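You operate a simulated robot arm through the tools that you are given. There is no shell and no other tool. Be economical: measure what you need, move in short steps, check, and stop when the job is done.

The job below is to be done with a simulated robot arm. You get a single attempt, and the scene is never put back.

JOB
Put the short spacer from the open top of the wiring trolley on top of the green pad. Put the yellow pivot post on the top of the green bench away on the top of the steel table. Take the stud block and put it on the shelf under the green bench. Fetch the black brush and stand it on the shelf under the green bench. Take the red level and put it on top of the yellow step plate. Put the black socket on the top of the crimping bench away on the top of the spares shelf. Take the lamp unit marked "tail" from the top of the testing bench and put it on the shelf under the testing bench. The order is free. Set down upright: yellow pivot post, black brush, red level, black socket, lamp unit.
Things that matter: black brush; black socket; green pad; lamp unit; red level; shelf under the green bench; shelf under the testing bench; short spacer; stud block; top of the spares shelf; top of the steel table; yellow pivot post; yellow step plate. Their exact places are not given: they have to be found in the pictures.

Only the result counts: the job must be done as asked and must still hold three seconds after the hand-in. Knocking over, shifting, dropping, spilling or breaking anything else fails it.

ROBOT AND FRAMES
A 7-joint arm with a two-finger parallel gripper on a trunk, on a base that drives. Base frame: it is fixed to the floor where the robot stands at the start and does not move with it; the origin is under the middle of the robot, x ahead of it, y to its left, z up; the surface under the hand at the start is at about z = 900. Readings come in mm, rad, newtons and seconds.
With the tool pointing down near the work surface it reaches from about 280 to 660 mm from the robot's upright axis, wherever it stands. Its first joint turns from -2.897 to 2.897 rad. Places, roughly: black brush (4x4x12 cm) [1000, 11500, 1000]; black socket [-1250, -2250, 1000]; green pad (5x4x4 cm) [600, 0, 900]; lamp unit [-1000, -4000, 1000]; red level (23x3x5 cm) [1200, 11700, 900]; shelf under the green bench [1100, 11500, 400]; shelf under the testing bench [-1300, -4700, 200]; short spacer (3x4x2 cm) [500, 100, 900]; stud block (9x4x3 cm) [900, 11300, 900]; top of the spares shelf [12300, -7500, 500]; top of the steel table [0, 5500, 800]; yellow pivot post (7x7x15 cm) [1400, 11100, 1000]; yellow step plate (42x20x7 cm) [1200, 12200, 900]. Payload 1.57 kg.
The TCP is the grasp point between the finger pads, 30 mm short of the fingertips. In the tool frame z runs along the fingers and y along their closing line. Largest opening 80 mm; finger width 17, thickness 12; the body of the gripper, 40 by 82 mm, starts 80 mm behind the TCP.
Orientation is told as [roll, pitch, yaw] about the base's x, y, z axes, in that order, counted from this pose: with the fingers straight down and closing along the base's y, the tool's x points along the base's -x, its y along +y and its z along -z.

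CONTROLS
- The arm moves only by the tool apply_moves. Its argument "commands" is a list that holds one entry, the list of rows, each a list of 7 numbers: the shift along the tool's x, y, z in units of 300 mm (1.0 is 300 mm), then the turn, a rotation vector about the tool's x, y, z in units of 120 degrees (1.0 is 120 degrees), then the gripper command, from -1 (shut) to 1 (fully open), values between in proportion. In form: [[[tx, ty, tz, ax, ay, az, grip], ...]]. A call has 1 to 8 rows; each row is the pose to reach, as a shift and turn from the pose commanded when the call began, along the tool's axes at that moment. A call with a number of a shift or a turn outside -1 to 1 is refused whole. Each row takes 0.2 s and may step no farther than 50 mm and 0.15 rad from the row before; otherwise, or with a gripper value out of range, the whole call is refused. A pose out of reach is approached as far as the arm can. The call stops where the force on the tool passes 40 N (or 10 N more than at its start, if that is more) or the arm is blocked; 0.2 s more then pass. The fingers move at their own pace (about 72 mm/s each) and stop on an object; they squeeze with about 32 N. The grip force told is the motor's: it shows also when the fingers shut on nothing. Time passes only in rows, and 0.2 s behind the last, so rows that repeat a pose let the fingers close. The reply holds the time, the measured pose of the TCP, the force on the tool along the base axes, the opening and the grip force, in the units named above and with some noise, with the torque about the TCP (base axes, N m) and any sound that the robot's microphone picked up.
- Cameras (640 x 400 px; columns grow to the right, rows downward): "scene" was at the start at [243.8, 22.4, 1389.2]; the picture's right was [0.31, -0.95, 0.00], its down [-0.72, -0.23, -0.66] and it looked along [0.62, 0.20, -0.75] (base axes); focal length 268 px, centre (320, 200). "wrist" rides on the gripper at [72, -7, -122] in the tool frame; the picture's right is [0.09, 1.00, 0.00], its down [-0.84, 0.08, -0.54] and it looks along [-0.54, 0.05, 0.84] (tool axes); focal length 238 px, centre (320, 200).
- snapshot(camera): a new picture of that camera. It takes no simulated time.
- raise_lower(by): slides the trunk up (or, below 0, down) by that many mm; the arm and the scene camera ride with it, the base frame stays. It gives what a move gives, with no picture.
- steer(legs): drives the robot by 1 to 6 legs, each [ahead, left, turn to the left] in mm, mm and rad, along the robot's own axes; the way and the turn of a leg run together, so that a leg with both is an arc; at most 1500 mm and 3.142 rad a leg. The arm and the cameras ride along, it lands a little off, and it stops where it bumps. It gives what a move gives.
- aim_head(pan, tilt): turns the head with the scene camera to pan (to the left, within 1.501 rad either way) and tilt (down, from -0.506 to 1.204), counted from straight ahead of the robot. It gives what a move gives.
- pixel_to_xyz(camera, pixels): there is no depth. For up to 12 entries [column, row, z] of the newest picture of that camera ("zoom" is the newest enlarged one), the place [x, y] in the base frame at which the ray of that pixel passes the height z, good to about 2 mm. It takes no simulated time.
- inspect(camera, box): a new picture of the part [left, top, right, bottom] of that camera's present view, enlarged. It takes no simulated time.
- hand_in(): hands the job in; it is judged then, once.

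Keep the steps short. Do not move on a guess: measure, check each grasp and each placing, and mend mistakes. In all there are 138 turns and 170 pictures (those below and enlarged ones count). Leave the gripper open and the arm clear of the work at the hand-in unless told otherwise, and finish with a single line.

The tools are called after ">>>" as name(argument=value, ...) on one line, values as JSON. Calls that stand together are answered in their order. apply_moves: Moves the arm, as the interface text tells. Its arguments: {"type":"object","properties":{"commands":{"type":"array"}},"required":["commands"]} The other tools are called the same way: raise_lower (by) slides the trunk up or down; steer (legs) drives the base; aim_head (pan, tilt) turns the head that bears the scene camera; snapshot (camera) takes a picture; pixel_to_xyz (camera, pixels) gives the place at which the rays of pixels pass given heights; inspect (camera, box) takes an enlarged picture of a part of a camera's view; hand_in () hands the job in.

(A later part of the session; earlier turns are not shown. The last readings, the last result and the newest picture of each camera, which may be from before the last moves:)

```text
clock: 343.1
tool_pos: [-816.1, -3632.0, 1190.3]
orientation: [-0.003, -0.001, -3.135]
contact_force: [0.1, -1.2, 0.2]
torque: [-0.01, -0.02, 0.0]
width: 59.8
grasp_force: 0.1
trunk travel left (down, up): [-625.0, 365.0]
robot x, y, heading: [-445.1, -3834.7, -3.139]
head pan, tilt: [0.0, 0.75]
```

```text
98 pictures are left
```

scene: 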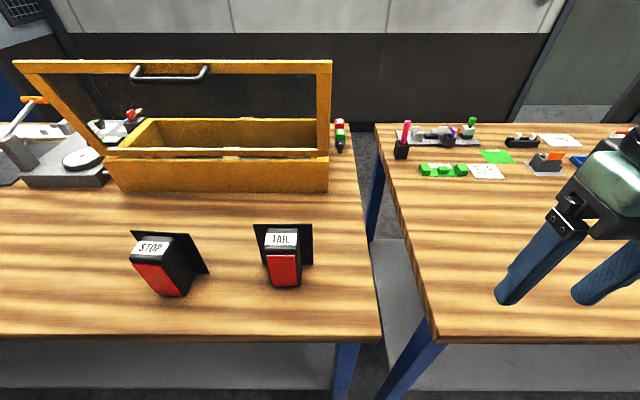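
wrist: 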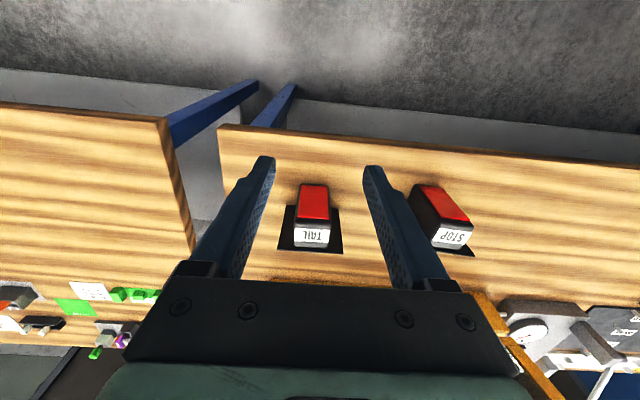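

The lamp has a body about 60 mm wide and a wider vertical back plate. I'll measure it in this clear view.

>>> inspect(camera="scene", box=[230, 210, 342, 300])

>>> pixel_to_xyz(camera="scene", pixels=[[269, 287, 900], [300, 285, 900], [264, 247, 1000], [299, 246, 1000], [264, 247, 980], [254, 224, 1000], [312, 224, 1000], [312, 264, 900], [312, 224, 980], [200, 338, 900], [180, 350, 250], [265, 229, 1000]])

```text
4.44 times, centred on (286, 255) of scene
```

zoom: 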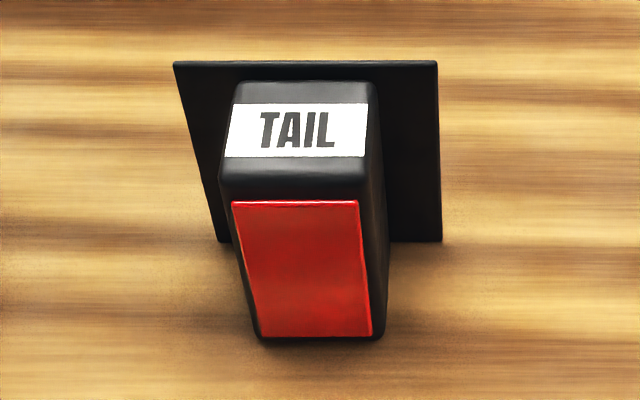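

```text
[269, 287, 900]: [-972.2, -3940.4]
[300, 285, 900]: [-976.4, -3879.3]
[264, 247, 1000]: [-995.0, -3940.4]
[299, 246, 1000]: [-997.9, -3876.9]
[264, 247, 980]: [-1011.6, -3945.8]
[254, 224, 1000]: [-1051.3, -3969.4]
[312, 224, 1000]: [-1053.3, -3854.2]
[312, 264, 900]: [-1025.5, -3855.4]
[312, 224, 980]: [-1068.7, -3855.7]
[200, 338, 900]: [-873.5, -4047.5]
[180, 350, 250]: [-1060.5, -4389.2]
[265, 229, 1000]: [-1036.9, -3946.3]
```

The lamp body spans x −1022…−972, y −3940…−3879, and is about 128 mm tall. I'll take it with the tool tilted 45° forward so I can reach under the bench later. First, the pre-grasp pose.

>>> apply_moves(commands=[[[-0.037, 0.115, 0.05, 0, -0.047, 0, 1], [-0.075, 0.23, 0.1, 0, -0.094, 0, 1], [-0.112, 0.345, 0.16, 0, -0.141, 0, 1], [-0.15, 0.46, 0.21, 0, -0.188, 0, 1], [-0.188, 0.575, 0.27, 0, -0.235, 0, 1], [-0.225, 0.69, 0.32, 0, -0.282, 0, 1], [-0.263, 0.805, 0.38, 0, -0.329, 0, 1], [-0.301, 0.92, 0.433, 0, -0.375, 0, 1]]])

>>> snapshot(camera="wrist")

>>> snapshot(camera="scene")

```text
clock: 344.9
tool_pos: [-905.0, -3910.7, 1058.7]
orientation: [-0.002, -0.785, -3.134]
contact_force: [0.4, -0.3, -0.2]
torque: [0.01, -0.03, 0.02]
width: 80.2
grasp_force: 0.1
trunk travel left (down, up): [-625.0, 365.0]
robot x, y, heading: [-443.9, -3837.1, -3.141]
head pan, tilt: [0.0, 0.75]
```

```text
96 pictures are left
```

wrist: 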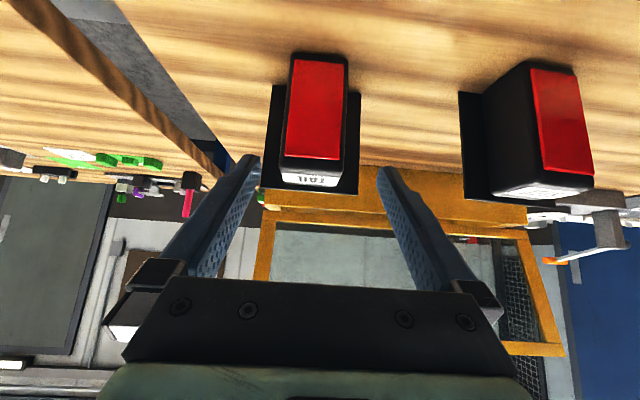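

```text
95 pictures are left
```

scene: 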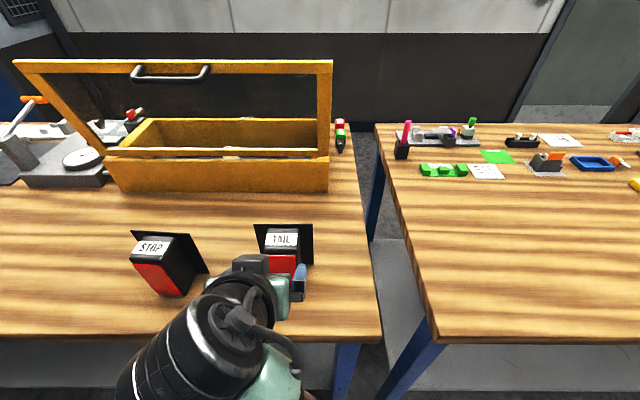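

>>> pixel_to_xyz(camera="wrist", pixels=[[281, 160, 1028], [341, 162, 1028], [290, 55, 900], [349, 62, 900], [281, 182, 1028], [339, 188, 1028]])

```text
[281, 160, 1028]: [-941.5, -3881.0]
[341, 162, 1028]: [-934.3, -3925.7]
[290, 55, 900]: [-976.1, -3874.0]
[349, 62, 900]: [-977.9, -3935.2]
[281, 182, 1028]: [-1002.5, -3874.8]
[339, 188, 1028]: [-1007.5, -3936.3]
```

The body is centred at y≈-3905. I'll shift 4 mm, advance 120 mm along the tool, and close.

>>> apply_moves(commands=[[[0, -0.014, 0.1, 0, 0, 0, 1], [0, -0.014, 0.2, 0, 0, 0, 1], [0, -0.014, 0.3, 0, 0, 0, 1], [0, -0.014, 0.4, 0, 0, 0, 1], [0, -0.014, 0.4, 0, 0, 0, -1], [0, -0.014, 0.4, 0, 0, 0, -1], [0, -0.014, 0.4, 0, 0, 0, -1]]])

>>> snapshot(camera="wrist")

>>> snapshot(camera="scene")

```text
clock: 346.5
tool_pos: [-991.9, -3903.8, 973.4]
orientation: [-0.003, -0.781, -3.131]
contact_force: [-0.8, -0.4, 0.2]
torque: [-0.11, 0.04, 0.02]
width: 60.0
grasp_force: 31.5
trunk travel left (down, up): [-625.0, 365.0]
robot x, y, heading: [-439.2, -3839.4, -3.136]
head pan, tilt: [0.0, 0.75]
```

```text
94 pictures are left
```

wrist: 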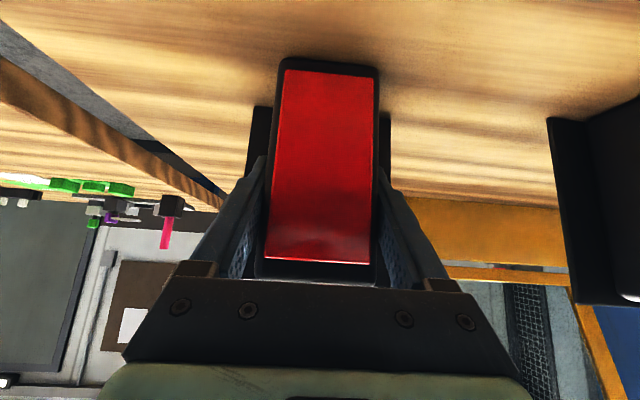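

```text
93 pictures are left
```

scene: 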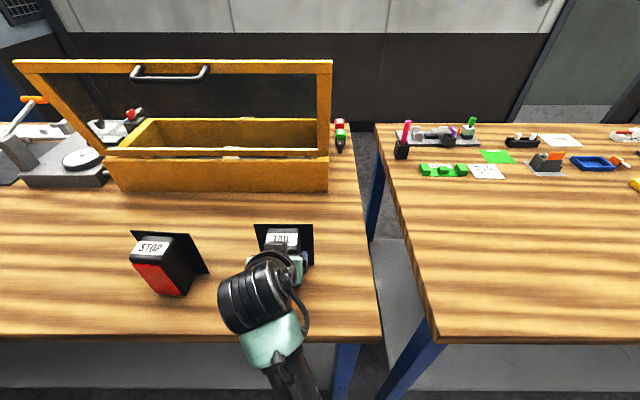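

Gripped at 60 mm. I'll lift straight up 90 mm, then draw back toward the robot.

>>> apply_moves(commands=[[[-0.1, 0, -0.1, 0, 0, 0, -1], [-0.2, 0, -0.2, 0, 0, 0, -1], [-0.1, 0, -0.3, 0, 0, 0, -1], [0.0, 0, -0.4, 0, 0, 0, -1], [0.1, 0, -0.5, 0, 0, 0, -1], [0.2, 0, -0.6, 0, 0, 0, -1], [0.25, 0, -0.65, 0, 0, 0, -1]]])

>>> snapshot(camera="wrist")

```text
clock: 348.1
tool_pos: [-865.7, -3934.2, 1050.4]
orientation: [-0.003, -0.785, -3.134]
contact_force: [-0.3, 0.0, -3.5]
torque: [0.04, -0.04, -0.01]
width: 60.0
grasp_force: 31.9
out of reach, approached as far as the arm can: row 5, 6, 7
trunk travel left (down, up): [-625.0, 365.0]
robot x, y, heading: [-441.9, -3833.5, -3.135]
head pan, tilt: [0.0, 0.75]
```

```text
92 pictures are left
```

wrist: 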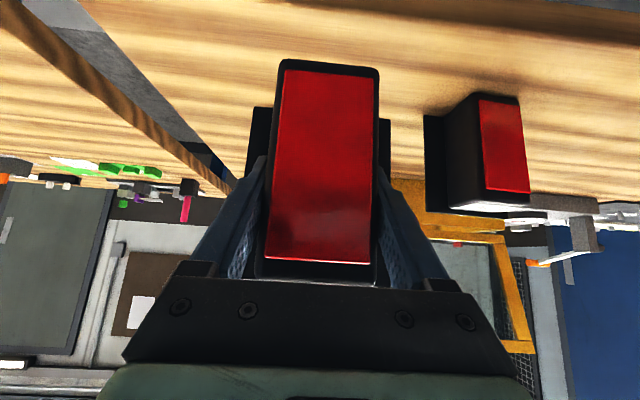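

The arm's near limit is reached. I'll back the robot 140 mm so the lamp clears the edge, strafe left 400 mm, then lower the trunk.

>>> steer(legs=[[-140, 0, 0], [0, 400, 0]])

>>> raise_lower(by=-400)

>>> aim_head(pan=0.0, tilt=0.6)

>>> snapshot(camera="scene")

```text
clock: 351.6
tool_pos: [-725.4, -4336.5, 1049.6]
orientation: [-0.004, -0.784, -3.132]
contact_force: [-0.4, -0.2, -3.0]
torque: [0.0, -0.06, -0.02]
width: 59.6
grasp_force: 32.3
trunk travel left (down, up): [-625.0, 365.0]
robot x, y, heading: [-303.3, -4235.1, -3.136]
head pan, tilt: [0.0, 0.75]
```

```text
clock: 355.4
tool_pos: [-725.0, -4335.8, 650.0]
orientation: [-0.002, -0.783, -3.134]
contact_force: [-0.5, -0.2, -4.8]
torque: [0.0, -0.03, 0.0]
width: 60.0
grasp_force: 31.7
trunk travel left (down, up): [-225.0, 765.0]
robot x, y, heading: [-306.1, -4238.3, -3.133]
head pan, tilt: [0.0, 0.75]
```

```text
clock: 356.1
tool_pos: [-724.5, -4336.0, 651.2]
orientation: [-0.002, -0.785, -3.133]
contact_force: [0.1, 0.4, -3.3]
torque: [0.02, -0.05, 0.0]
width: 60.1
grasp_force: 32.1
trunk travel left (down, up): [-225.0, 765.0]
robot x, y, heading: [-303.8, -4236.5, -3.135]
head pan, tilt: [0.0, 0.6]
```

```text
91 pictures are left
```

scene: 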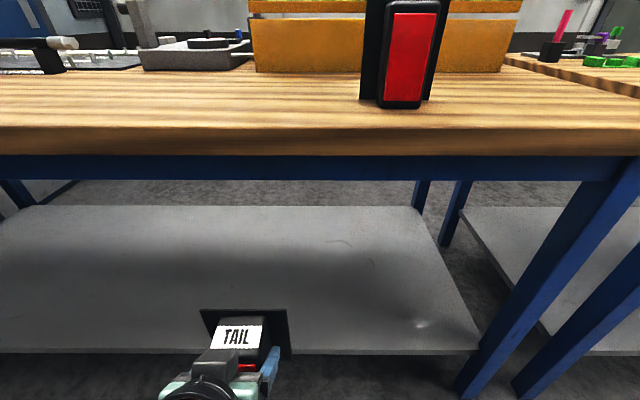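

>>> pixel_to_xyz(camera="scene", pixels=[[200, 352, 200], [200, 352, 250], [200, 352, 300], [200, 207, 200], [200, 207, 250], [200, 207, 300], [475, 352, 250], [415, 207, 250], [300, 128, 900], [300, 155, 850], [300, 180, 800]])

>>> raise_lower(by=-200)

>>> aim_head(pan=0.0, tilt=0.4)

>>> snapshot(camera="scene")

```text
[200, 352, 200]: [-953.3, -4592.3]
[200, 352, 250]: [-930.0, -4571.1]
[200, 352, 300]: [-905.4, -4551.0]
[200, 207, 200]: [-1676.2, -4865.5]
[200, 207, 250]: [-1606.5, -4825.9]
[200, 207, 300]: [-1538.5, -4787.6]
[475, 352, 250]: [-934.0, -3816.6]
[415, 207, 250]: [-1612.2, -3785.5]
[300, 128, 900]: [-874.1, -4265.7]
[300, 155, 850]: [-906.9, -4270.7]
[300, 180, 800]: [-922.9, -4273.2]
```

```text
clock: 358.3
tool_pos: [-725.3, -4336.1, 449.4]
orientation: [-0.002, -0.784, -3.134]
contact_force: [0.5, 0.0, -3.9]
torque: [0.01, 0.0, 0.01]
width: 60.2
grasp_force: 32.2
trunk travel left (down, up): [-25.0, 965.0]
robot x, y, heading: [-304.4, -4238.1, -3.136]
head pan, tilt: [0.0, 0.6]
```

```text
clock: 359.0
tool_pos: [-725.2, -4336.2, 449.2]
orientation: [-0.003, -0.784, -3.136]
contact_force: [0.3, 0.5, -3.9]
torque: [0.01, -0.03, -0.03]
width: 60.0
grasp_force: 32.1
trunk travel left (down, up): [-25.0, 965.0]
robot x, y, heading: [-301.2, -4240.4, -3.136]
head pan, tilt: [0.0, 0.4]
```

```text
90 pictures are left
```

scene: 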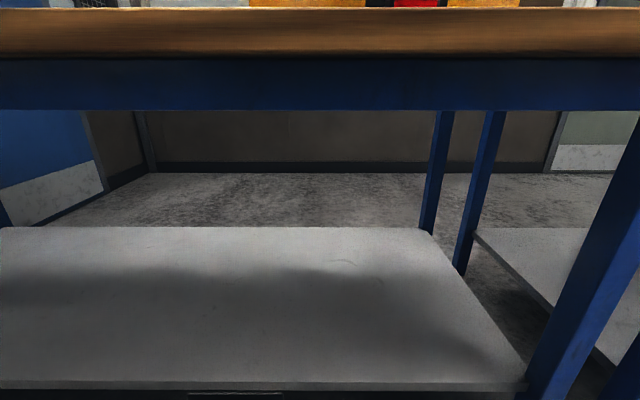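

>>> pixel_to_xyz(camera="scene", pixels=[[200, 380, 200], [200, 380, 250], [200, 380, 300], [200, 227, 200], [200, 227, 250], [200, 227, 300], [522, 383, 250], [300, 57, 850], [300, 108, 800]])

```text
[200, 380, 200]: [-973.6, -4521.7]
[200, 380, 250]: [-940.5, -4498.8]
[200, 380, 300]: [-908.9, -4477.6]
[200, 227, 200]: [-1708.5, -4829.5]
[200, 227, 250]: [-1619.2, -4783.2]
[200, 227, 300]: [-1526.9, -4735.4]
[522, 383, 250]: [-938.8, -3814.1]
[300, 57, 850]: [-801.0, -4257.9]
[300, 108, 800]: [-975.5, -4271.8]
```

The shelf is empty, with its top at about z=270–300 and front edge at x≈-910. The lamp's bottom is at z≈375, under the bench apron (about 800). I'll drive ahead 140 mm, then extend.

>>> steer(legs=[[140, 0, 0]])

>>> apply_moves(commands=[[[-0.08, 0, 0.08, 0, 0, 0, -1], [-0.16, 0, 0.16, 0, 0, 0, -1], [-0.24, 0, 0.24, 0, 0, 0, -1], [-0.32, 0, 0.32, 0, 0, 0, -1], [-0.36, 0, 0.36, 0, 0, 0, -1]]])

>>> snapshot(camera="scene")

>>> snapshot(camera="wrist")

```text
clock: 360.3
tool_pos: [-864.7, -4338.1, 450.4]
orientation: [-0.002, -0.782, -3.132]
contact_force: [0.2, -0.6, -3.3]
torque: [-0.07, -0.01, 0.03]
width: 60.1
grasp_force: 31.9
trunk travel left (down, up): [-25.0, 965.0]
robot x, y, heading: [-440.6, -4237.3, -3.135]
head pan, tilt: [0.0, 0.4]
```

```text
clock: 361.5
tool_pos: [-1018.9, -4338.1, 447.5]
orientation: [-0.001, -0.783, -3.133]
contact_force: [0.4, -0.1, -3.0]
torque: [0.01, -0.02, 0.01]
width: 59.9
grasp_force: 31.6
trunk travel left (down, up): [-25.0, 965.0]
robot x, y, heading: [-440.0, -4237.8, -3.136]
head pan, tilt: [0.0, 0.4]
```

```text
89 pictures are left
```

scene: 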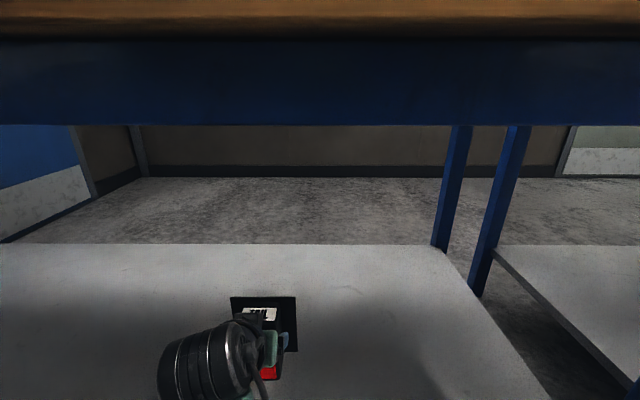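

```text
88 pictures are left
```

wrist: 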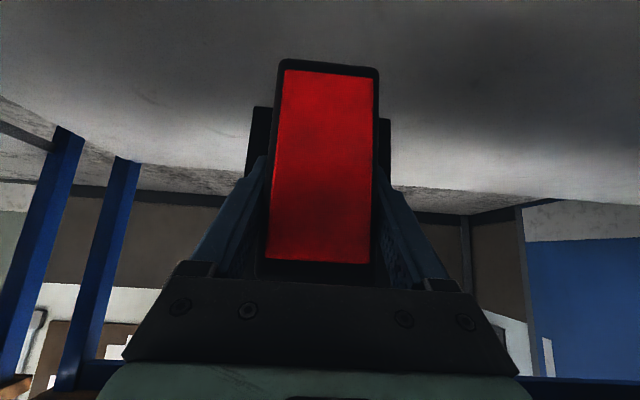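

Now lower: first 50 mm, then in small steps until contact.

>>> apply_moves(commands=[[[0.06, 0, 0.06, 0, 0, 0, -1], [0.12, 0, 0.12, 0, 0, 0, -1], [0.135, 0, 0.135, 0, 0, 0, -1], [0.15, 0, 0.15, 0, 0, 0, -1], [0.165, 0, 0.165, 0, 0, 0, -1], [0.18, 0, 0.18, 0, 0, 0, -1], [0.195, 0, 0.195, 0, 0, 0, -1], [0.21, 0, 0.21, 0, 0, 0, -1]]])

```text
clock: 363.3
tool_pos: [-1018.7, -4338.0, 359.7]
orientation: [-0.003, -0.784, -3.131]
contact_force: [0.1, 0.4, -2.8]
torque: [0.01, -0.06, -0.01]
width: 59.9
grasp_force: 31.8
trunk travel left (down, up): [-25.0, 965.0]
robot x, y, heading: [-444.6, -4239.9, -3.13]
head pan, tilt: [0.0, 0.4]
```

>>> apply_moves(commands=[[[0.01, 0, 0.01, 0, 0, 0, -1], [0.02, 0, 0.02, 0, 0, 0, -1], [0.03, 0, 0.03, 0, 0, 0, -1], [0.04, 0, 0.04, 0, 0, 0, -1], [0.05, 0, 0.05, 0, 0, 0, -1], [0.06, 0, 0.06, 0, 0, 0, -1], [0.07, 0, 0.07, 0, 0, 0, -1], [0.08, 0, 0.08, 0, 0, 0, -1]]])

>>> snapshot(camera="scene")

```text
clock: 365.1
tool_pos: [-1017.3, -4337.8, 325.8]
orientation: [-0.002, -0.785, -3.134]
contact_force: [0.1, -0.9, -2.9]
torque: [0.01, -0.04, 0.0]
width: 59.9
grasp_force: 32.0
trunk travel left (down, up): [-25.0, 965.0]
robot x, y, heading: [-442.0, -4237.3, -3.134]
head pan, tilt: [0.0, 0.4]
```

```text
87 pictures are left
```

scene: 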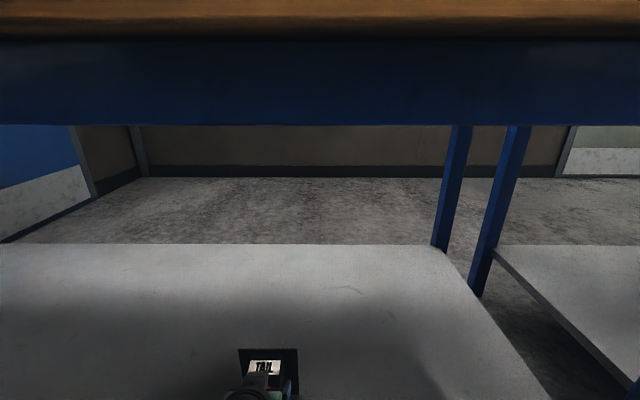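

No contact yet, so the shelf is lower. I'll move 45 mm further in for margin, tilt the head, and keep lowering.

>>> apply_moves(commands=[[[-0.053, 0, 0.053, 0, 0, 0, -1], [-0.106, 0, 0.106, 0, 0, 0, -1]]])

>>> apply_moves(commands=[[[0.01, 0, 0.01, 0, 0, 0, -1], [0.02, 0, 0.02, 0, 0, 0, -1], [0.03, 0, 0.03, 0, 0, 0, -1], [0.04, 0, 0.04, 0, 0, 0, -1], [0.05, 0, 0.05, 0, 0, 0, -1], [0.06, 0, 0.06, 0, 0, 0, -1], [0.07, 0, 0.07, 0, 0, 0, -1], [0.08, 0, 0.08, 0, 0, 0, -1]]])

>>> aim_head(pan=0.0, tilt=0.6)

>>> snapshot(camera="scene")

```text
clock: 365.7
tool_pos: [-1061.5, -4338.6, 326.0]
orientation: [-0.002, -0.782, -3.132]
contact_force: [0.1, 0.8, -4.3]
torque: [-0.04, -0.05, 0.02]
width: 60.0
grasp_force: 32.3
trunk travel left (down, up): [-25.0, 965.0]
robot x, y, heading: [-441.0, -4234.7, -3.135]
head pan, tilt: [0.0, 0.4]
```

```text
clock: 367.5
tool_pos: [-1065.6, -4339.3, 299.5]
orientation: [0.002, -0.797, -3.135]
contact_force: [3.6, 2.0, 27.6]
torque: [0.16, -0.33, -0.07]
width: 59.5
grasp_force: 32.6
trunk travel left (down, up): [-25.0, 965.0]
robot x, y, heading: [-440.9, -4239.4, -3.135]
head pan, tilt: [0.0, 0.4]
```

```text
clock: 368.3
tool_pos: [-1063.4, -4339.4, 299.4]
orientation: [0.0, -0.797, -3.135]
contact_force: [3.7, 0.1, 27.7]
torque: [0.17, -0.27, -0.1]
width: 59.9
grasp_force: 32.6
trunk travel left (down, up): [-25.0, 965.0]
robot x, y, heading: [-442.1, -4236.5, -3.132]
head pan, tilt: [0.0, 0.6]
```

```text
86 pictures are left
```

scene: 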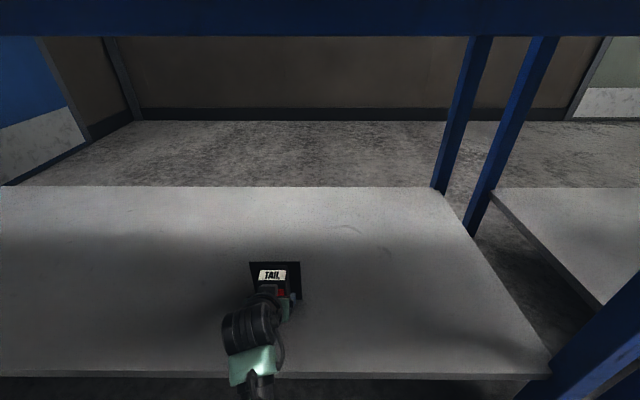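

Contact: the shelf is at about z≈225. I'll ease the pressing off by 5 mm and check the force before opening.

>>> apply_moves(commands=[[[-0.012, 0, -0.012, 0, 0, 0, -1], [-0.012, 0, -0.012, 0, 0, 0, -1]]])

```text
clock: 368.9
tool_pos: [-1063.6, -4339.3, 300.4]
orientation: [0.003, -0.789, -3.133]
contact_force: [-5.9, -2.1, 11.1]
torque: [-0.39, 0.77, 0.01]
width: 59.7
grasp_force: 32.1
trunk travel left (down, up): [-25.0, 965.0]
robot x, y, heading: [-438.9, -4237.4, -3.13]
head pan, tilt: [0.0, 0.6]
```

>>> apply_moves(commands=[[[-0.003, 0, -0.003, 0, 0, 0, 0.7], [-0.003, 0, -0.003, 0, 0, 0, 1], [-0.003, 0, -0.003, 0, 0, 0, 1], [-0.003, 0, -0.15, 0, 0, 0, 1], [-0.003, 0, -0.3, 0, 0, 0, 1], [-0.003, 0, -0.45, 0, 0, 0, 1]]])

>>> snapshot(camera="wrist")

>>> snapshot(camera="scene")

```text
clock: 370.3
tool_pos: [-966.4, -4338.2, 392.5]
orientation: [-0.004, -0.781, -3.13]
contact_force: [-0.2, 0.6, 0.5]
torque: [-0.01, 0.03, 0.0]
width: 79.9
grasp_force: 0.0
trunk travel left (down, up): [-25.0, 965.0]
robot x, y, heading: [-443.1, -4236.1, -3.137]
head pan, tilt: [0.0, 0.6]
```

```text
85 pictures are left
```

wrist: 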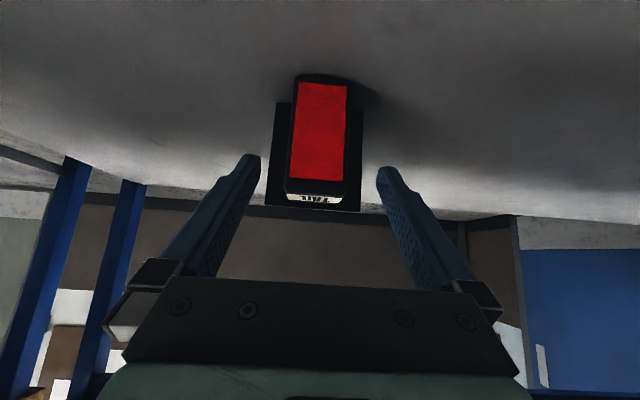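

```text
84 pictures are left
```

scene: 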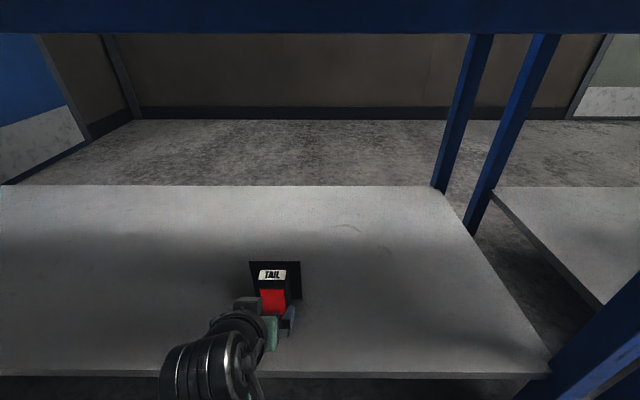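

The lamp stands upright on the shelf. I'll retract, back out, raise the trunk, and straighten the tool.

>>> apply_moves(commands=[[[0.1, 0, -0.1, 0, 0, 0, 0.5], [0.2, 0, -0.2, 0, 0, 0, 0.5], [0.23, 0, -0.23, 0, 0, 0, 0.5]]])

>>> steer(legs=[[-150, 0, 0]])

>>> raise_lower(by=400)

>>> raise_lower(by=200)

>>> apply_moves(commands=[[[-0.06, -0.05, -0.06, 0, 0.047, 0, 0.5], [-0.12, -0.1, -0.12, 0, 0.094, 0, 0.5], [-0.16, -0.15, -0.16, 0, 0.141, 0, 0.5], [-0.16, -0.2, -0.2, 0, 0.188, 0, 0.5], [-0.16, -0.25, -0.2, 0, 0.235, 0, 0.5], [-0.16, -0.3, -0.2, 0, 0.282, 0, 0.5], [-0.16, -0.35, -0.2, 0, 0.329, 0, 0.5], [-0.16, -0.4, -0.2, 0, 0.374, 0, 0.5]]])

```text
clock: 371.1
tool_pos: [-870.5, -4337.2, 393.4]
orientation: [-0.003, -0.782, -3.133]
contact_force: [-0.7, -0.1, 0.6]
torque: [0.02, 0.01, -0.01]
width: 59.9
grasp_force: 0.0
trunk travel left (down, up): [-25.0, 965.0]
robot x, y, heading: [-440.0, -4238.2, -3.133]
head pan, tilt: [0.0, 0.6]
```

```text
clock: 372.4
tool_pos: [-724.1, -4335.7, 394.3]
orientation: [-0.002, -0.783, -3.134]
contact_force: [0.6, 0.6, 0.4]
torque: [0.0, -0.02, -0.05]
width: 60.0
grasp_force: 0.1
trunk travel left (down, up): [-25.0, 965.0]
robot x, y, heading: [-297.8, -4236.5, -3.137]
head pan, tilt: [0.0, 0.6]
```

```text
clock: 376.2
tool_pos: [-723.5, -4337.0, 793.5]
orientation: [-0.002, -0.785, -3.135]
contact_force: [0.3, 0.1, -0.3]
torque: [0.0, -0.04, 0.0]
width: 60.0
grasp_force: 0.0
trunk travel left (down, up): [-425.0, 565.0]
robot x, y, heading: [-296.3, -4237.2, -3.141]
head pan, tilt: [0.0, 0.6]
```

```text
clock: 378.4
tool_pos: [-723.1, -4335.7, 994.0]
orientation: [-0.002, -0.783, -3.135]
contact_force: [-0.3, -0.5, 0.0]
torque: [0.03, 0.02, -0.01]
width: 59.9
grasp_force: 0.1
trunk travel left (down, up): [-625.0, 365.0]
robot x, y, heading: [-296.9, -4236.2, -3.131]
head pan, tilt: [0.0, 0.6]
```

```text
clock: 380.2
tool_pos: [-724.5, -4316.9, 1027.3]
orientation: [-0.003, -0.654, -3.135]
contact_force: [-0.1, -0.1, -0.2]
torque: [0.01, -0.05, 0.01]
width: 60.1
grasp_force: 0.0
out of reach, approached as far as the arm can: row 2, 3, 4, 5, 6, 7, 8
trunk travel left (down, up): [-625.0, 365.0]
robot x, y, heading: [-296.9, -4238.8, -3.139]
head pan, tilt: [0.0, 0.6]
```

>>> apply_moves(commands=[[[-0.08, 0, 0.06, 0, 0, 0, 0.5], [-0.159, 0, 0.122, 0, 0.04, 0, 0.5], [-0.159, 0, 0.122, 0, 0.09, 0, 0.5], [-0.159, 0, 0.122, 0, 0.14, 0, 0.5], [-0.159, 0, 0.122, 0, 0.19, 0, 0.5], [-0.159, 0, 0.122, 0, 0.24, 0, 0.5], [-0.159, 0, 0.122, 0, 0.29, 0, 0.5], [-0.159, 0, 0.122, 0, 0.312, 0, 0.5]]])

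```text
clock: 382.0
tool_pos: [-783.0, -4319.1, 1027.9]
orientation: [-0.001, -0.569, -3.134]
contact_force: [0.6, -0.3, 0.5]
torque: [-0.02, 0.01, 0.02]
width: 60.2
grasp_force: 0.1
out of reach, approached as far as the arm can: row 3, 4, 5, 6, 7, 8
trunk travel left (down, up): [-625.0, 365.0]
robot x, y, heading: [-293.2, -4236.0, -3.137]
head pan, tilt: [0.0, 0.6]
```

It's a joint limit in this posture. I'll retrace the route I tilted along (toward the robot's right and up) while straightening.

>>> apply_moves(commands=[[[0.002, -0.117, -0.08, 0, 0.02, 0, 0.5], [0.005, -0.233, -0.16, 0, 0.05, 0, 0.5], [0.008, -0.35, -0.24, 0, 0.085, 0, 0.5], [0.01, -0.467, -0.32, 0, 0.12, 0, 0.5], [0.013, -0.583, -0.4, 0, 0.157, 0, 0.5], [0.016, -0.7, -0.48, 0, 0.195, 0, 0.5], [0.018, -0.816, -0.56, 0, 0.233, 0, 0.5], [0.021, -0.933, -0.647, 0, 0.272, 0, 0.5]]])

```text
clock: 383.8
tool_pos: [-673.8, -4036.6, 1183.3]
orientation: [-0.001, 0.004, -3.137]
contact_force: [-0.3, -0.1, 0.4]
torque: [-0.02, 0.0, 0.06]
width: 60.0
grasp_force: 0.1
trunk travel left (down, up): [-625.0, 365.0]
robot x, y, heading: [-291.6, -4239.8, -3.136]
head pan, tilt: [0.0, 0.6]
```

Straight again. I'll strafe right 2300 mm out of the corridor, turn to face +y, and look ahead.

>>> steer(legs=[[0, -1150, 0], [0, -1150, 0], [0, 0, -1.57], [700, 0, 0]])

>>> aim_head(pan=0.25, tilt=0.35)

>>> snapshot(camera="scene")

```text
clock: 402.5
tool_pos: [-52.7, -851.9, 1184.0]
orientation: [-0.001, 0.0, 1.554]
contact_force: [0.2, -0.4, 0.0]
torque: [-0.02, 0.01, 0.03]
width: 59.9
grasp_force: 0.1
trunk travel left (down, up): [-625.0, 365.0]
robot x, y, heading: [-259.6, -1226.2, 1.549]
head pan, tilt: [0.0, 0.6]
```

```text
clock: 403.2
tool_pos: [-53.2, -852.2, 1185.2]
orientation: [-0.002, 0.001, 1.553]
contact_force: [0.1, -0.7, 0.4]
torque: [-0.02, 0.0, -0.01]
width: 60.0
grasp_force: 0.0
trunk travel left (down, up): [-625.0, 365.0]
robot x, y, heading: [-262.3, -1226.1, 1.545]
head pan, tilt: [0.25, 0.351]
```

```text
83 pictures are left
```

scene: 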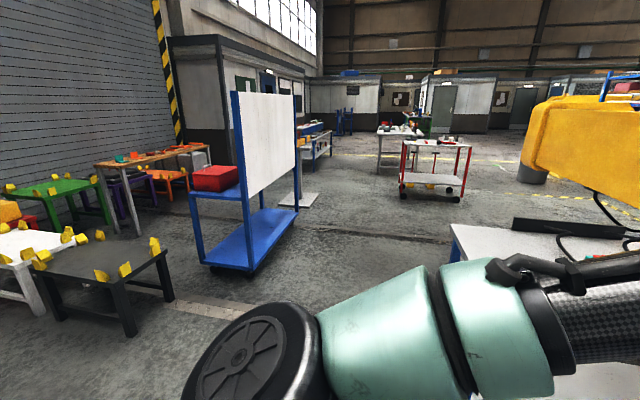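

>>> pixel_to_xyz(camera="scene", pixels=[[256, 272, 0], [298, 212, 0], [318, 203, 0], [405, 195, 0], [460, 198, 0], [378, 165, 0], [345, 136, 0], [300, 165, 0]])

>>> inspect(camera="scene", box=[290, 90, 530, 220])

```text
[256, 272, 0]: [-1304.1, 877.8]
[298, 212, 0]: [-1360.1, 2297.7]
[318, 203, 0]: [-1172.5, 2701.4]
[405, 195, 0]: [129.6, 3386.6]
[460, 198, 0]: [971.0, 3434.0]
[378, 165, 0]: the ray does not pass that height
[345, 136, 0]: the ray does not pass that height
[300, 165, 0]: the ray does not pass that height
```

```text
2.67 times, centred on (410, 155) of scene
```

zoom: 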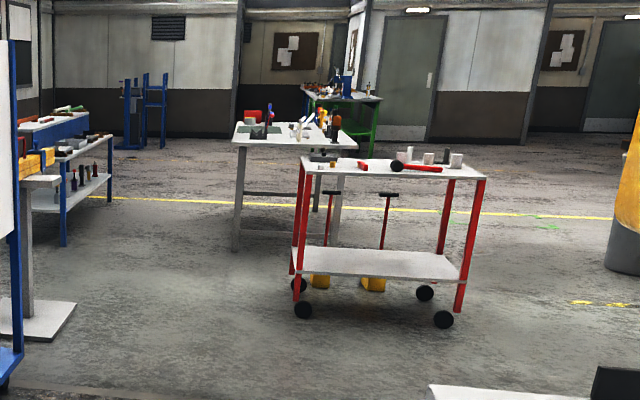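

The path runs between the blue cart (x≈-1300) and trolley/red cart. I'll drive to about (-600,2600).

>>> steer(legs=[[0, 0, 0.114], [1280, 0, 0], [1280, 0, 0], [1280, 0, 0]])

>>> aim_head(pan=0.0, tilt=0.4)

>>> snapshot(camera="scene")

```text
clock: 422.6
tool_pos: [-530.2, 3048.1, 1184.5]
orientation: [-0.001, 0.002, 1.675]
contact_force: [0.3, -0.1, -0.2]
torque: [0.0, -0.01, -0.01]
width: 59.9
grasp_force: 0.0
trunk travel left (down, up): [-625.0, 365.0]
robot x, y, heading: [-691.5, 2653.1, 1.672]
head pan, tilt: [0.25, 0.351]
```

```text
clock: 423.3
tool_pos: [-530.2, 3047.9, 1185.7]
orientation: [-0.002, 0.002, 1.675]
contact_force: [0.7, 0.0, -0.1]
torque: [0.02, 0.01, -0.02]
width: 59.9
grasp_force: 0.2
trunk travel left (down, up): [-625.0, 365.0]
robot x, y, heading: [-688.6, 2651.1, 1.672]
head pan, tilt: [0.0, 0.4]
```

```text
81 pictures are left
```

scene: 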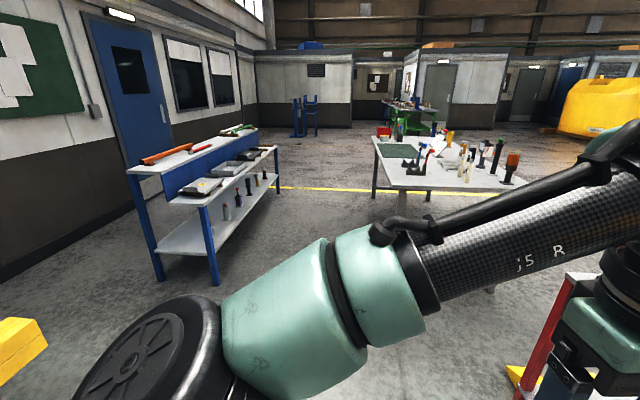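

>>> pixel_to_xyz(camera="scene", pixels=[[218, 283, 0], [276, 205, 0], [402, 188, 800], [373, 138, 800], [440, 137, 800], [530, 187, 800], [373, 198, 0], [400, 155, 0]])

>>> inspect(camera="scene", box=[350, 80, 560, 210])

```text
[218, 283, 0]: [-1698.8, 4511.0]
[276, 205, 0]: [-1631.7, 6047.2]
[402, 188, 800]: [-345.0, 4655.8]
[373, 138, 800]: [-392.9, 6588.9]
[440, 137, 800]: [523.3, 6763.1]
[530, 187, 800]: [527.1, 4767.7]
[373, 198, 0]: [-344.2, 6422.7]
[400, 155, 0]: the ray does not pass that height
```

```text
3.05 times, centred on (455, 145) of scene
```

zoom: 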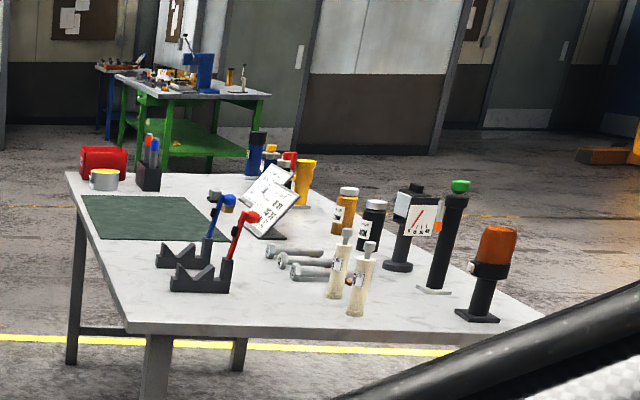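

Steel table: x −345…527, y from 4656, z≈800. I'll continue north through the corridor at x≈-950 to y≈7400.

>>> steer(legs=[[0, 0, 0.046], [900, 0, 0], [900, 0, 0], [0, 0, -0.15], [1500, 0, 0], [1500, 0, 0]])

>>> aim_head(pan=-0.35, tilt=0.35)

>>> snapshot(camera="scene")

```text
clock: 447.6
tool_pos: [-842.3, 7829.0, 1185.3]
orientation: [-0.001, 0.002, 1.601]
contact_force: [-0.3, 1.3, 0.5]
torque: [0.02, 0.02, 0.0]
width: 59.8
grasp_force: 0.1
trunk travel left (down, up): [-625.0, 365.0]
robot x, y, heading: [-1029.6, 7447.2, 1.596]
head pan, tilt: [0.0, 0.4]
```

```text
clock: 448.4
tool_pos: [-841.9, 7829.2, 1185.3]
orientation: [-0.001, 0.003, 1.603]
contact_force: [0.3, -0.4, 0.3]
torque: [0.01, -0.03, 0.01]
width: 60.1
grasp_force: 0.2
trunk travel left (down, up): [-625.0, 365.0]
robot x, y, heading: [-1032.8, 7446.1, 1.604]
head pan, tilt: [-0.351, 0.351]
```

```text
79 pictures are left
```

scene: 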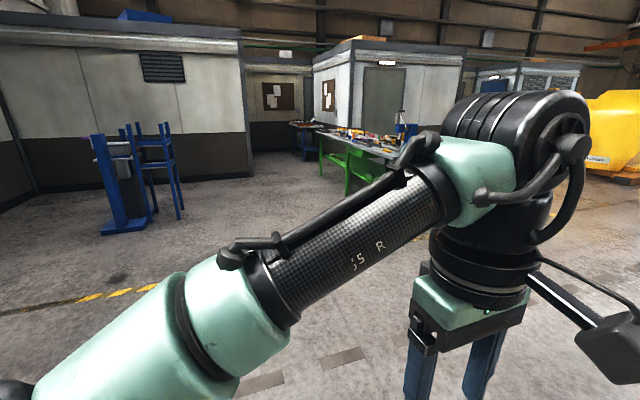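

>>> pixel_to_xyz(camera="scene", pixels=[[347, 193, 0], [320, 174, 0], [316, 131, 900], [395, 157, 900], [180, 218, 0], [112, 230, 0]])

>>> inspect(camera="scene", box=[280, 90, 440, 200])

```text
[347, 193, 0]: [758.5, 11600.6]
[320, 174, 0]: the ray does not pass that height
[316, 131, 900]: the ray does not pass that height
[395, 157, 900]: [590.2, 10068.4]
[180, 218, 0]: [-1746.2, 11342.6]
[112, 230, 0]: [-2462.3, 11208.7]
```

```text
3.64 times, centred on (360, 145) of scene
```

zoom: 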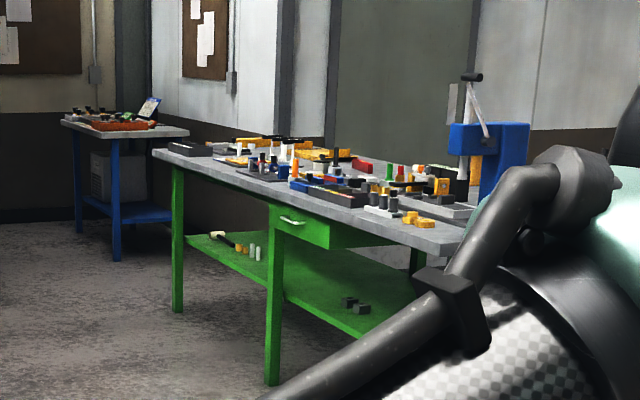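

The green bench lies along y with its west edge at x≈700. I'll drive to about (-200,11400), face +x, and look.

>>> steer(legs=[[0, 0, -0.24], [1347, 0, 0], [1347, 0, 0], [1347, 0, 0], [0, 0, -1.36]])

>>> aim_head(pan=0.15, tilt=0.5)

>>> snapshot(camera="scene")

```text
clock: 472.1
tool_pos: [152.7, 11230.1, 1185.2]
orientation: [-0.002, 0.001, 0.013]
contact_force: [-0.2, 0.5, 0.5]
torque: [0.0, -0.03, 0.02]
width: 59.9
grasp_force: 0.0
trunk travel left (down, up): [-625.0, 365.0]
robot x, y, heading: [-227.7, 11426.3, 0.011]
head pan, tilt: [-0.351, 0.351]
```

```text
clock: 473.0
tool_pos: [152.4, 11232.2, 1185.3]
orientation: [-0.003, 0.001, 0.013]
contact_force: [-0.4, 0.1, 0.3]
torque: [-0.04, 0.02, -0.03]
width: 60.0
grasp_force: 0.1
trunk travel left (down, up): [-625.0, 365.0]
robot x, y, heading: [-231.6, 11425.8, 0.01]
head pan, tilt: [0.15, 0.499]
```

```text
77 pictures are left
```

scene: 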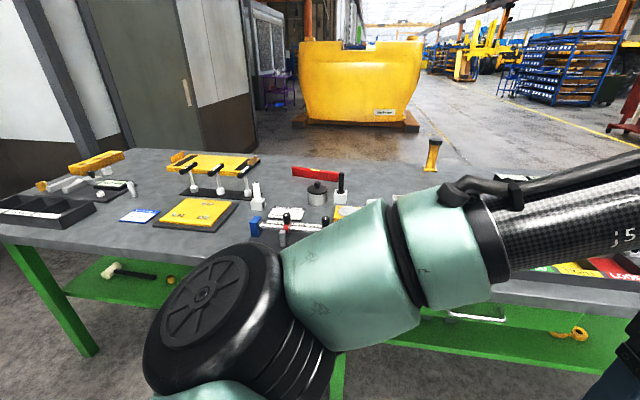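

The arm blocks part of the view. I'll raise the trunk and take two head views.

>>> raise_lower(by=360)

>>> aim_head(pan=0.5, tilt=0.6)

>>> snapshot(camera="scene")

>>> apply_moves(commands=[[[0, 0.16, 0, 0, 0, 0, 0.5], [0, 0.32, 0, 0, 0, 0, 0.5], [0, 0.48, 0, 0, 0, 0, 0.5], [0, 0.64, 0, 0, 0, 0, 0.5], [0, 0.8, 0, 0, 0, 0, 0.5], [0, 0.96, 0, 0, 0, 0, 0.5]]])

>>> aim_head(pan=-0.1, tilt=0.6)

>>> snapshot(camera="scene")

```text
clock: 476.5
tool_pos: [152.4, 11230.0, 1545.2]
orientation: [-0.001, 0.002, 0.013]
contact_force: [0.2, -0.6, 0.7]
torque: [0.0, 0.02, -0.03]
width: 59.9
grasp_force: 0.0
trunk travel left (down, up): [-985.0, 5.0]
robot x, y, heading: [-228.6, 11428.9, 0.013]
head pan, tilt: [0.15, 0.499]
```

```text
clock: 477.3
tool_pos: [152.6, 11230.5, 1544.5]
orientation: [-0.002, 0.0, 0.013]
contact_force: [0.3, -0.1, -0.3]
torque: [0.01, -0.03, 0.0]
width: 60.1
grasp_force: 0.0
trunk travel left (down, up): [-985.0, 5.0]
robot x, y, heading: [-228.7, 11425.0, 0.009]
head pan, tilt: [0.499, 0.6]
```

```text
76 pictures are left
```

scene: 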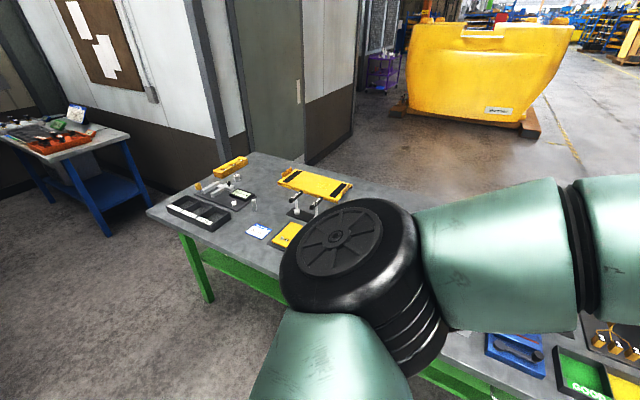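

```text
clock: 478.7
tool_pos: [147.6, 11519.5, 1545.8]
orientation: [-0.002, 0.001, 0.01]
contact_force: [-0.4, 1.0, 0.2]
torque: [-0.03, -0.03, 0.01]
width: 60.0
grasp_force: 0.0
trunk travel left (down, up): [-985.0, 5.0]
robot x, y, heading: [-224.7, 11430.0, 0.016]
head pan, tilt: [0.499, 0.6]
```

```text
clock: 479.7
tool_pos: [149.5, 11517.8, 1545.5]
orientation: [-0.002, 0.002, 0.011]
contact_force: [0.5, -0.3, -0.1]
torque: [0.0, 0.0, 0.01]
width: 60.2
grasp_force: 0.1
trunk travel left (down, up): [-985.0, 5.0]
robot x, y, heading: [-228.3, 11430.8, 0.01]
head pan, tilt: [-0.099, 0.6]
```

```text
75 pictures are left
```

scene: 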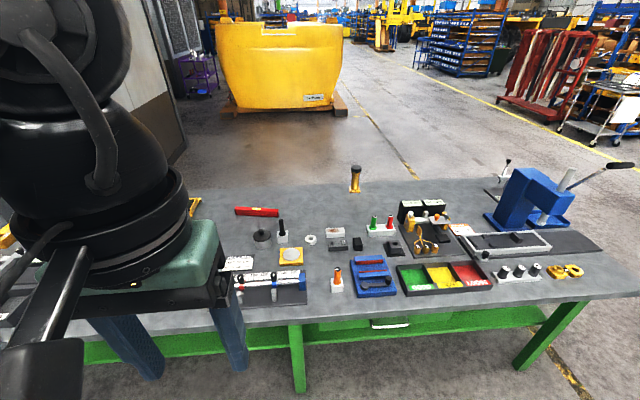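

>>> inspect(camera="scene", box=[210, 150, 410, 310])

>>> inspect(camera="scene", box=[390, 150, 610, 300])

```text
2.50 times, centred on (310, 230) of scene
```

zoom: 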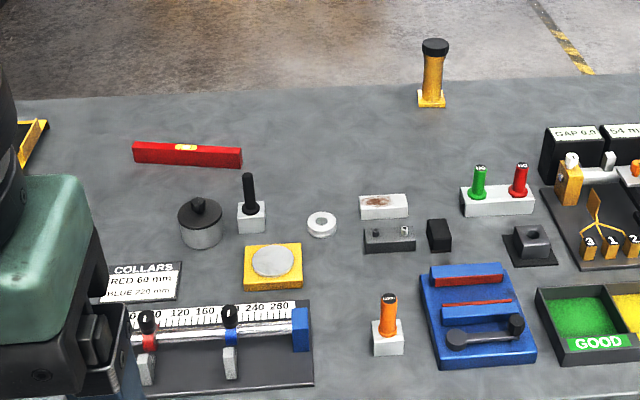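

```text
2.67 times, centred on (500, 225) of scene
```

zoom: 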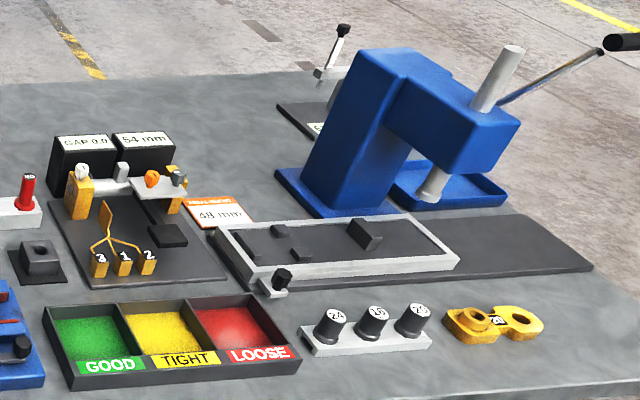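

>>> pixel_to_xyz(camera="scene", pixels=[[282.5, 243, 900], [366, 248, 900], [364, 234, 900], [382, 233, 900], [387, 246, 900], [355, 191, 900], [257, 213, 900], [337, 290, 900], [290, 260, 900], [516, 277, 900], [200, 218, 900], [410, 250, 900]])

>>> pixel_to_xyz(camera="scene", pixels=[[356, 246, 910], [376, 245, 910], [297, 325, 900], [297, 340, 300], [520, 305, 900], [250, 313, 900], [400, 190, 900], [380, 325, 300]])

```text
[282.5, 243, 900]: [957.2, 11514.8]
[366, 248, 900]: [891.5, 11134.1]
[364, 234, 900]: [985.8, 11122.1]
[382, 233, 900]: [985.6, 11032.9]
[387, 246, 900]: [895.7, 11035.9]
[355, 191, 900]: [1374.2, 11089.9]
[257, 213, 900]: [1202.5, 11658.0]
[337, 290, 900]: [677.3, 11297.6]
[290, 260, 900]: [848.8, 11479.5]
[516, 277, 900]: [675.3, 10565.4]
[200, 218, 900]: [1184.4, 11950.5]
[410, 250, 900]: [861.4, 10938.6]
```

```text
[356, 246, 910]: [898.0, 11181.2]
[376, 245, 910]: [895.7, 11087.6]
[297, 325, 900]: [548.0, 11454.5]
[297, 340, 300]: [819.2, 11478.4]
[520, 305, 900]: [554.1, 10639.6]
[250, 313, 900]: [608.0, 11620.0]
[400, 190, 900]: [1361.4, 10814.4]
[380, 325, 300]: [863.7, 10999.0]
```

Everything I need here is nearer the bench's east side (post x≈1374, level x≈1202), so I'll work from there. I'll strafe south first and check the bench end.

>>> steer(legs=[[0, -1000, 0]])

>>> aim_head(pan=-0.5, tilt=0.5)

>>> snapshot(camera="scene")

```text
clock: 485.0
tool_pos: [155.9, 10503.1, 1545.7]
orientation: [-0.002, 0.001, 0.005]
contact_force: [0.3, 0.2, 0.3]
torque: [0.03, 0.01, -0.02]
width: 59.8
grasp_force: 0.1
trunk travel left (down, up): [-985.0, 5.0]
robot x, y, heading: [-220.0, 10417.2, 0.002]
head pan, tilt: [-0.099, 0.6]
```

```text
clock: 485.9
tool_pos: [156.6, 10503.2, 1545.1]
orientation: [-0.002, 0.002, 0.004]
contact_force: [0.3, 0.4, -0.3]
torque: [0.02, 0.02, -0.02]
width: 59.9
grasp_force: 0.0
trunk travel left (down, up): [-985.0, 5.0]
robot x, y, heading: [-219.5, 10418.7, -0.0]
head pan, tilt: [-0.499, 0.499]
```

```text
72 pictures are left
```

scene: 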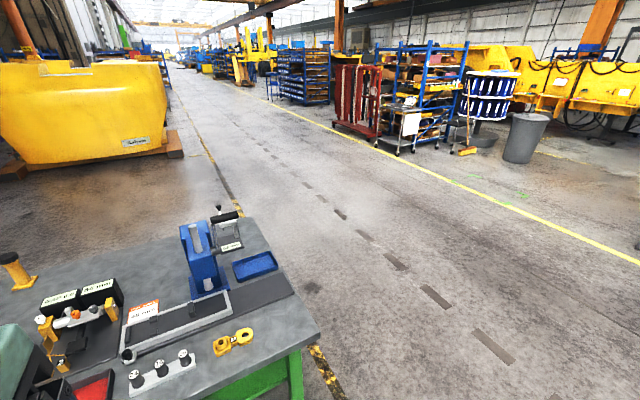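

>>> pixel_to_xyz(camera="scene", pixels=[[318, 333, 900], [240, 213, 900], [22, 288, 900], [183, 157, 0], [0, 268, 900]])

```text
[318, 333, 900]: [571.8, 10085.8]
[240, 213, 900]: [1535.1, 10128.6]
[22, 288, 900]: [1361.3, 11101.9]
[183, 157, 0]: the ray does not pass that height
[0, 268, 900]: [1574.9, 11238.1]
```

Bench: x 560–1540, y from 10090. I'll take the brush and stud block from the west side, and the level and post from the east. Back to y≈11300 and nearer.

>>> steer(legs=[[0, 880, 0], [450, 0, 0]])

>>> raise_lower(by=-360)

>>> aim_head(pan=-0.1, tilt=0.8)

>>> snapshot(camera="scene")

>>> snapshot(camera="wrist")

```text
clock: 492.9
tool_pos: [617.6, 11373.9, 1544.7]
orientation: [-0.003, 0.0, -0.015]
contact_force: [0.1, 0.6, 0.0]
torque: [0.04, -0.02, 0.0]
width: 59.9
grasp_force: 0.1
trunk travel left (down, up): [-985.0, 5.0]
robot x, y, heading: [240.3, 11291.6, -0.02]
head pan, tilt: [-0.499, 0.499]
```

```text
clock: 496.4
tool_pos: [616.6, 11372.1, 1185.4]
orientation: [-0.003, 0.002, -0.014]
contact_force: [0.1, 0.3, -0.2]
torque: [-0.02, 0.03, 0.03]
width: 60.0
grasp_force: 0.1
trunk travel left (down, up): [-625.0, 365.0]
robot x, y, heading: [239.7, 11290.7, -0.014]
head pan, tilt: [-0.499, 0.499]
```

```text
clock: 497.2
tool_pos: [617.5, 11372.7, 1184.3]
orientation: [-0.001, 0.003, -0.014]
contact_force: [0.0, -0.2, 0.6]
torque: [0.01, 0.01, 0.03]
width: 60.3
grasp_force: 0.0
trunk travel left (down, up): [-625.0, 365.0]
robot x, y, heading: [239.0, 11293.6, -0.013]
head pan, tilt: [-0.099, 0.799]
```

```text
71 pictures are left
```

scene: 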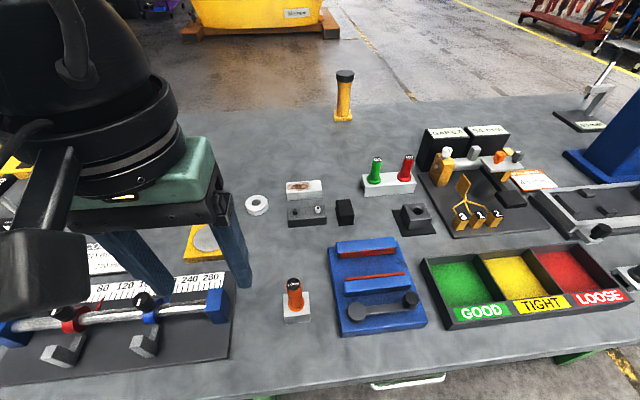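

```text
70 pictures are left
```

wrist: 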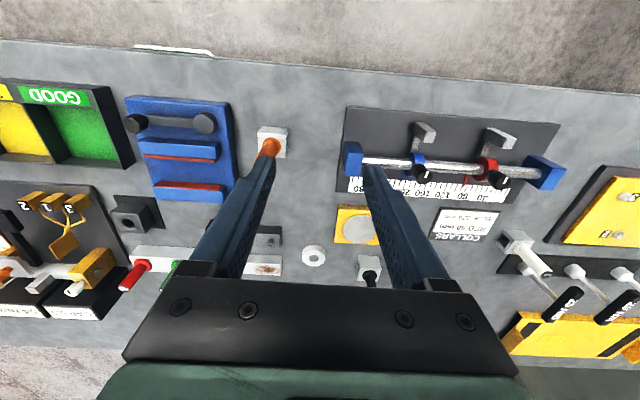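

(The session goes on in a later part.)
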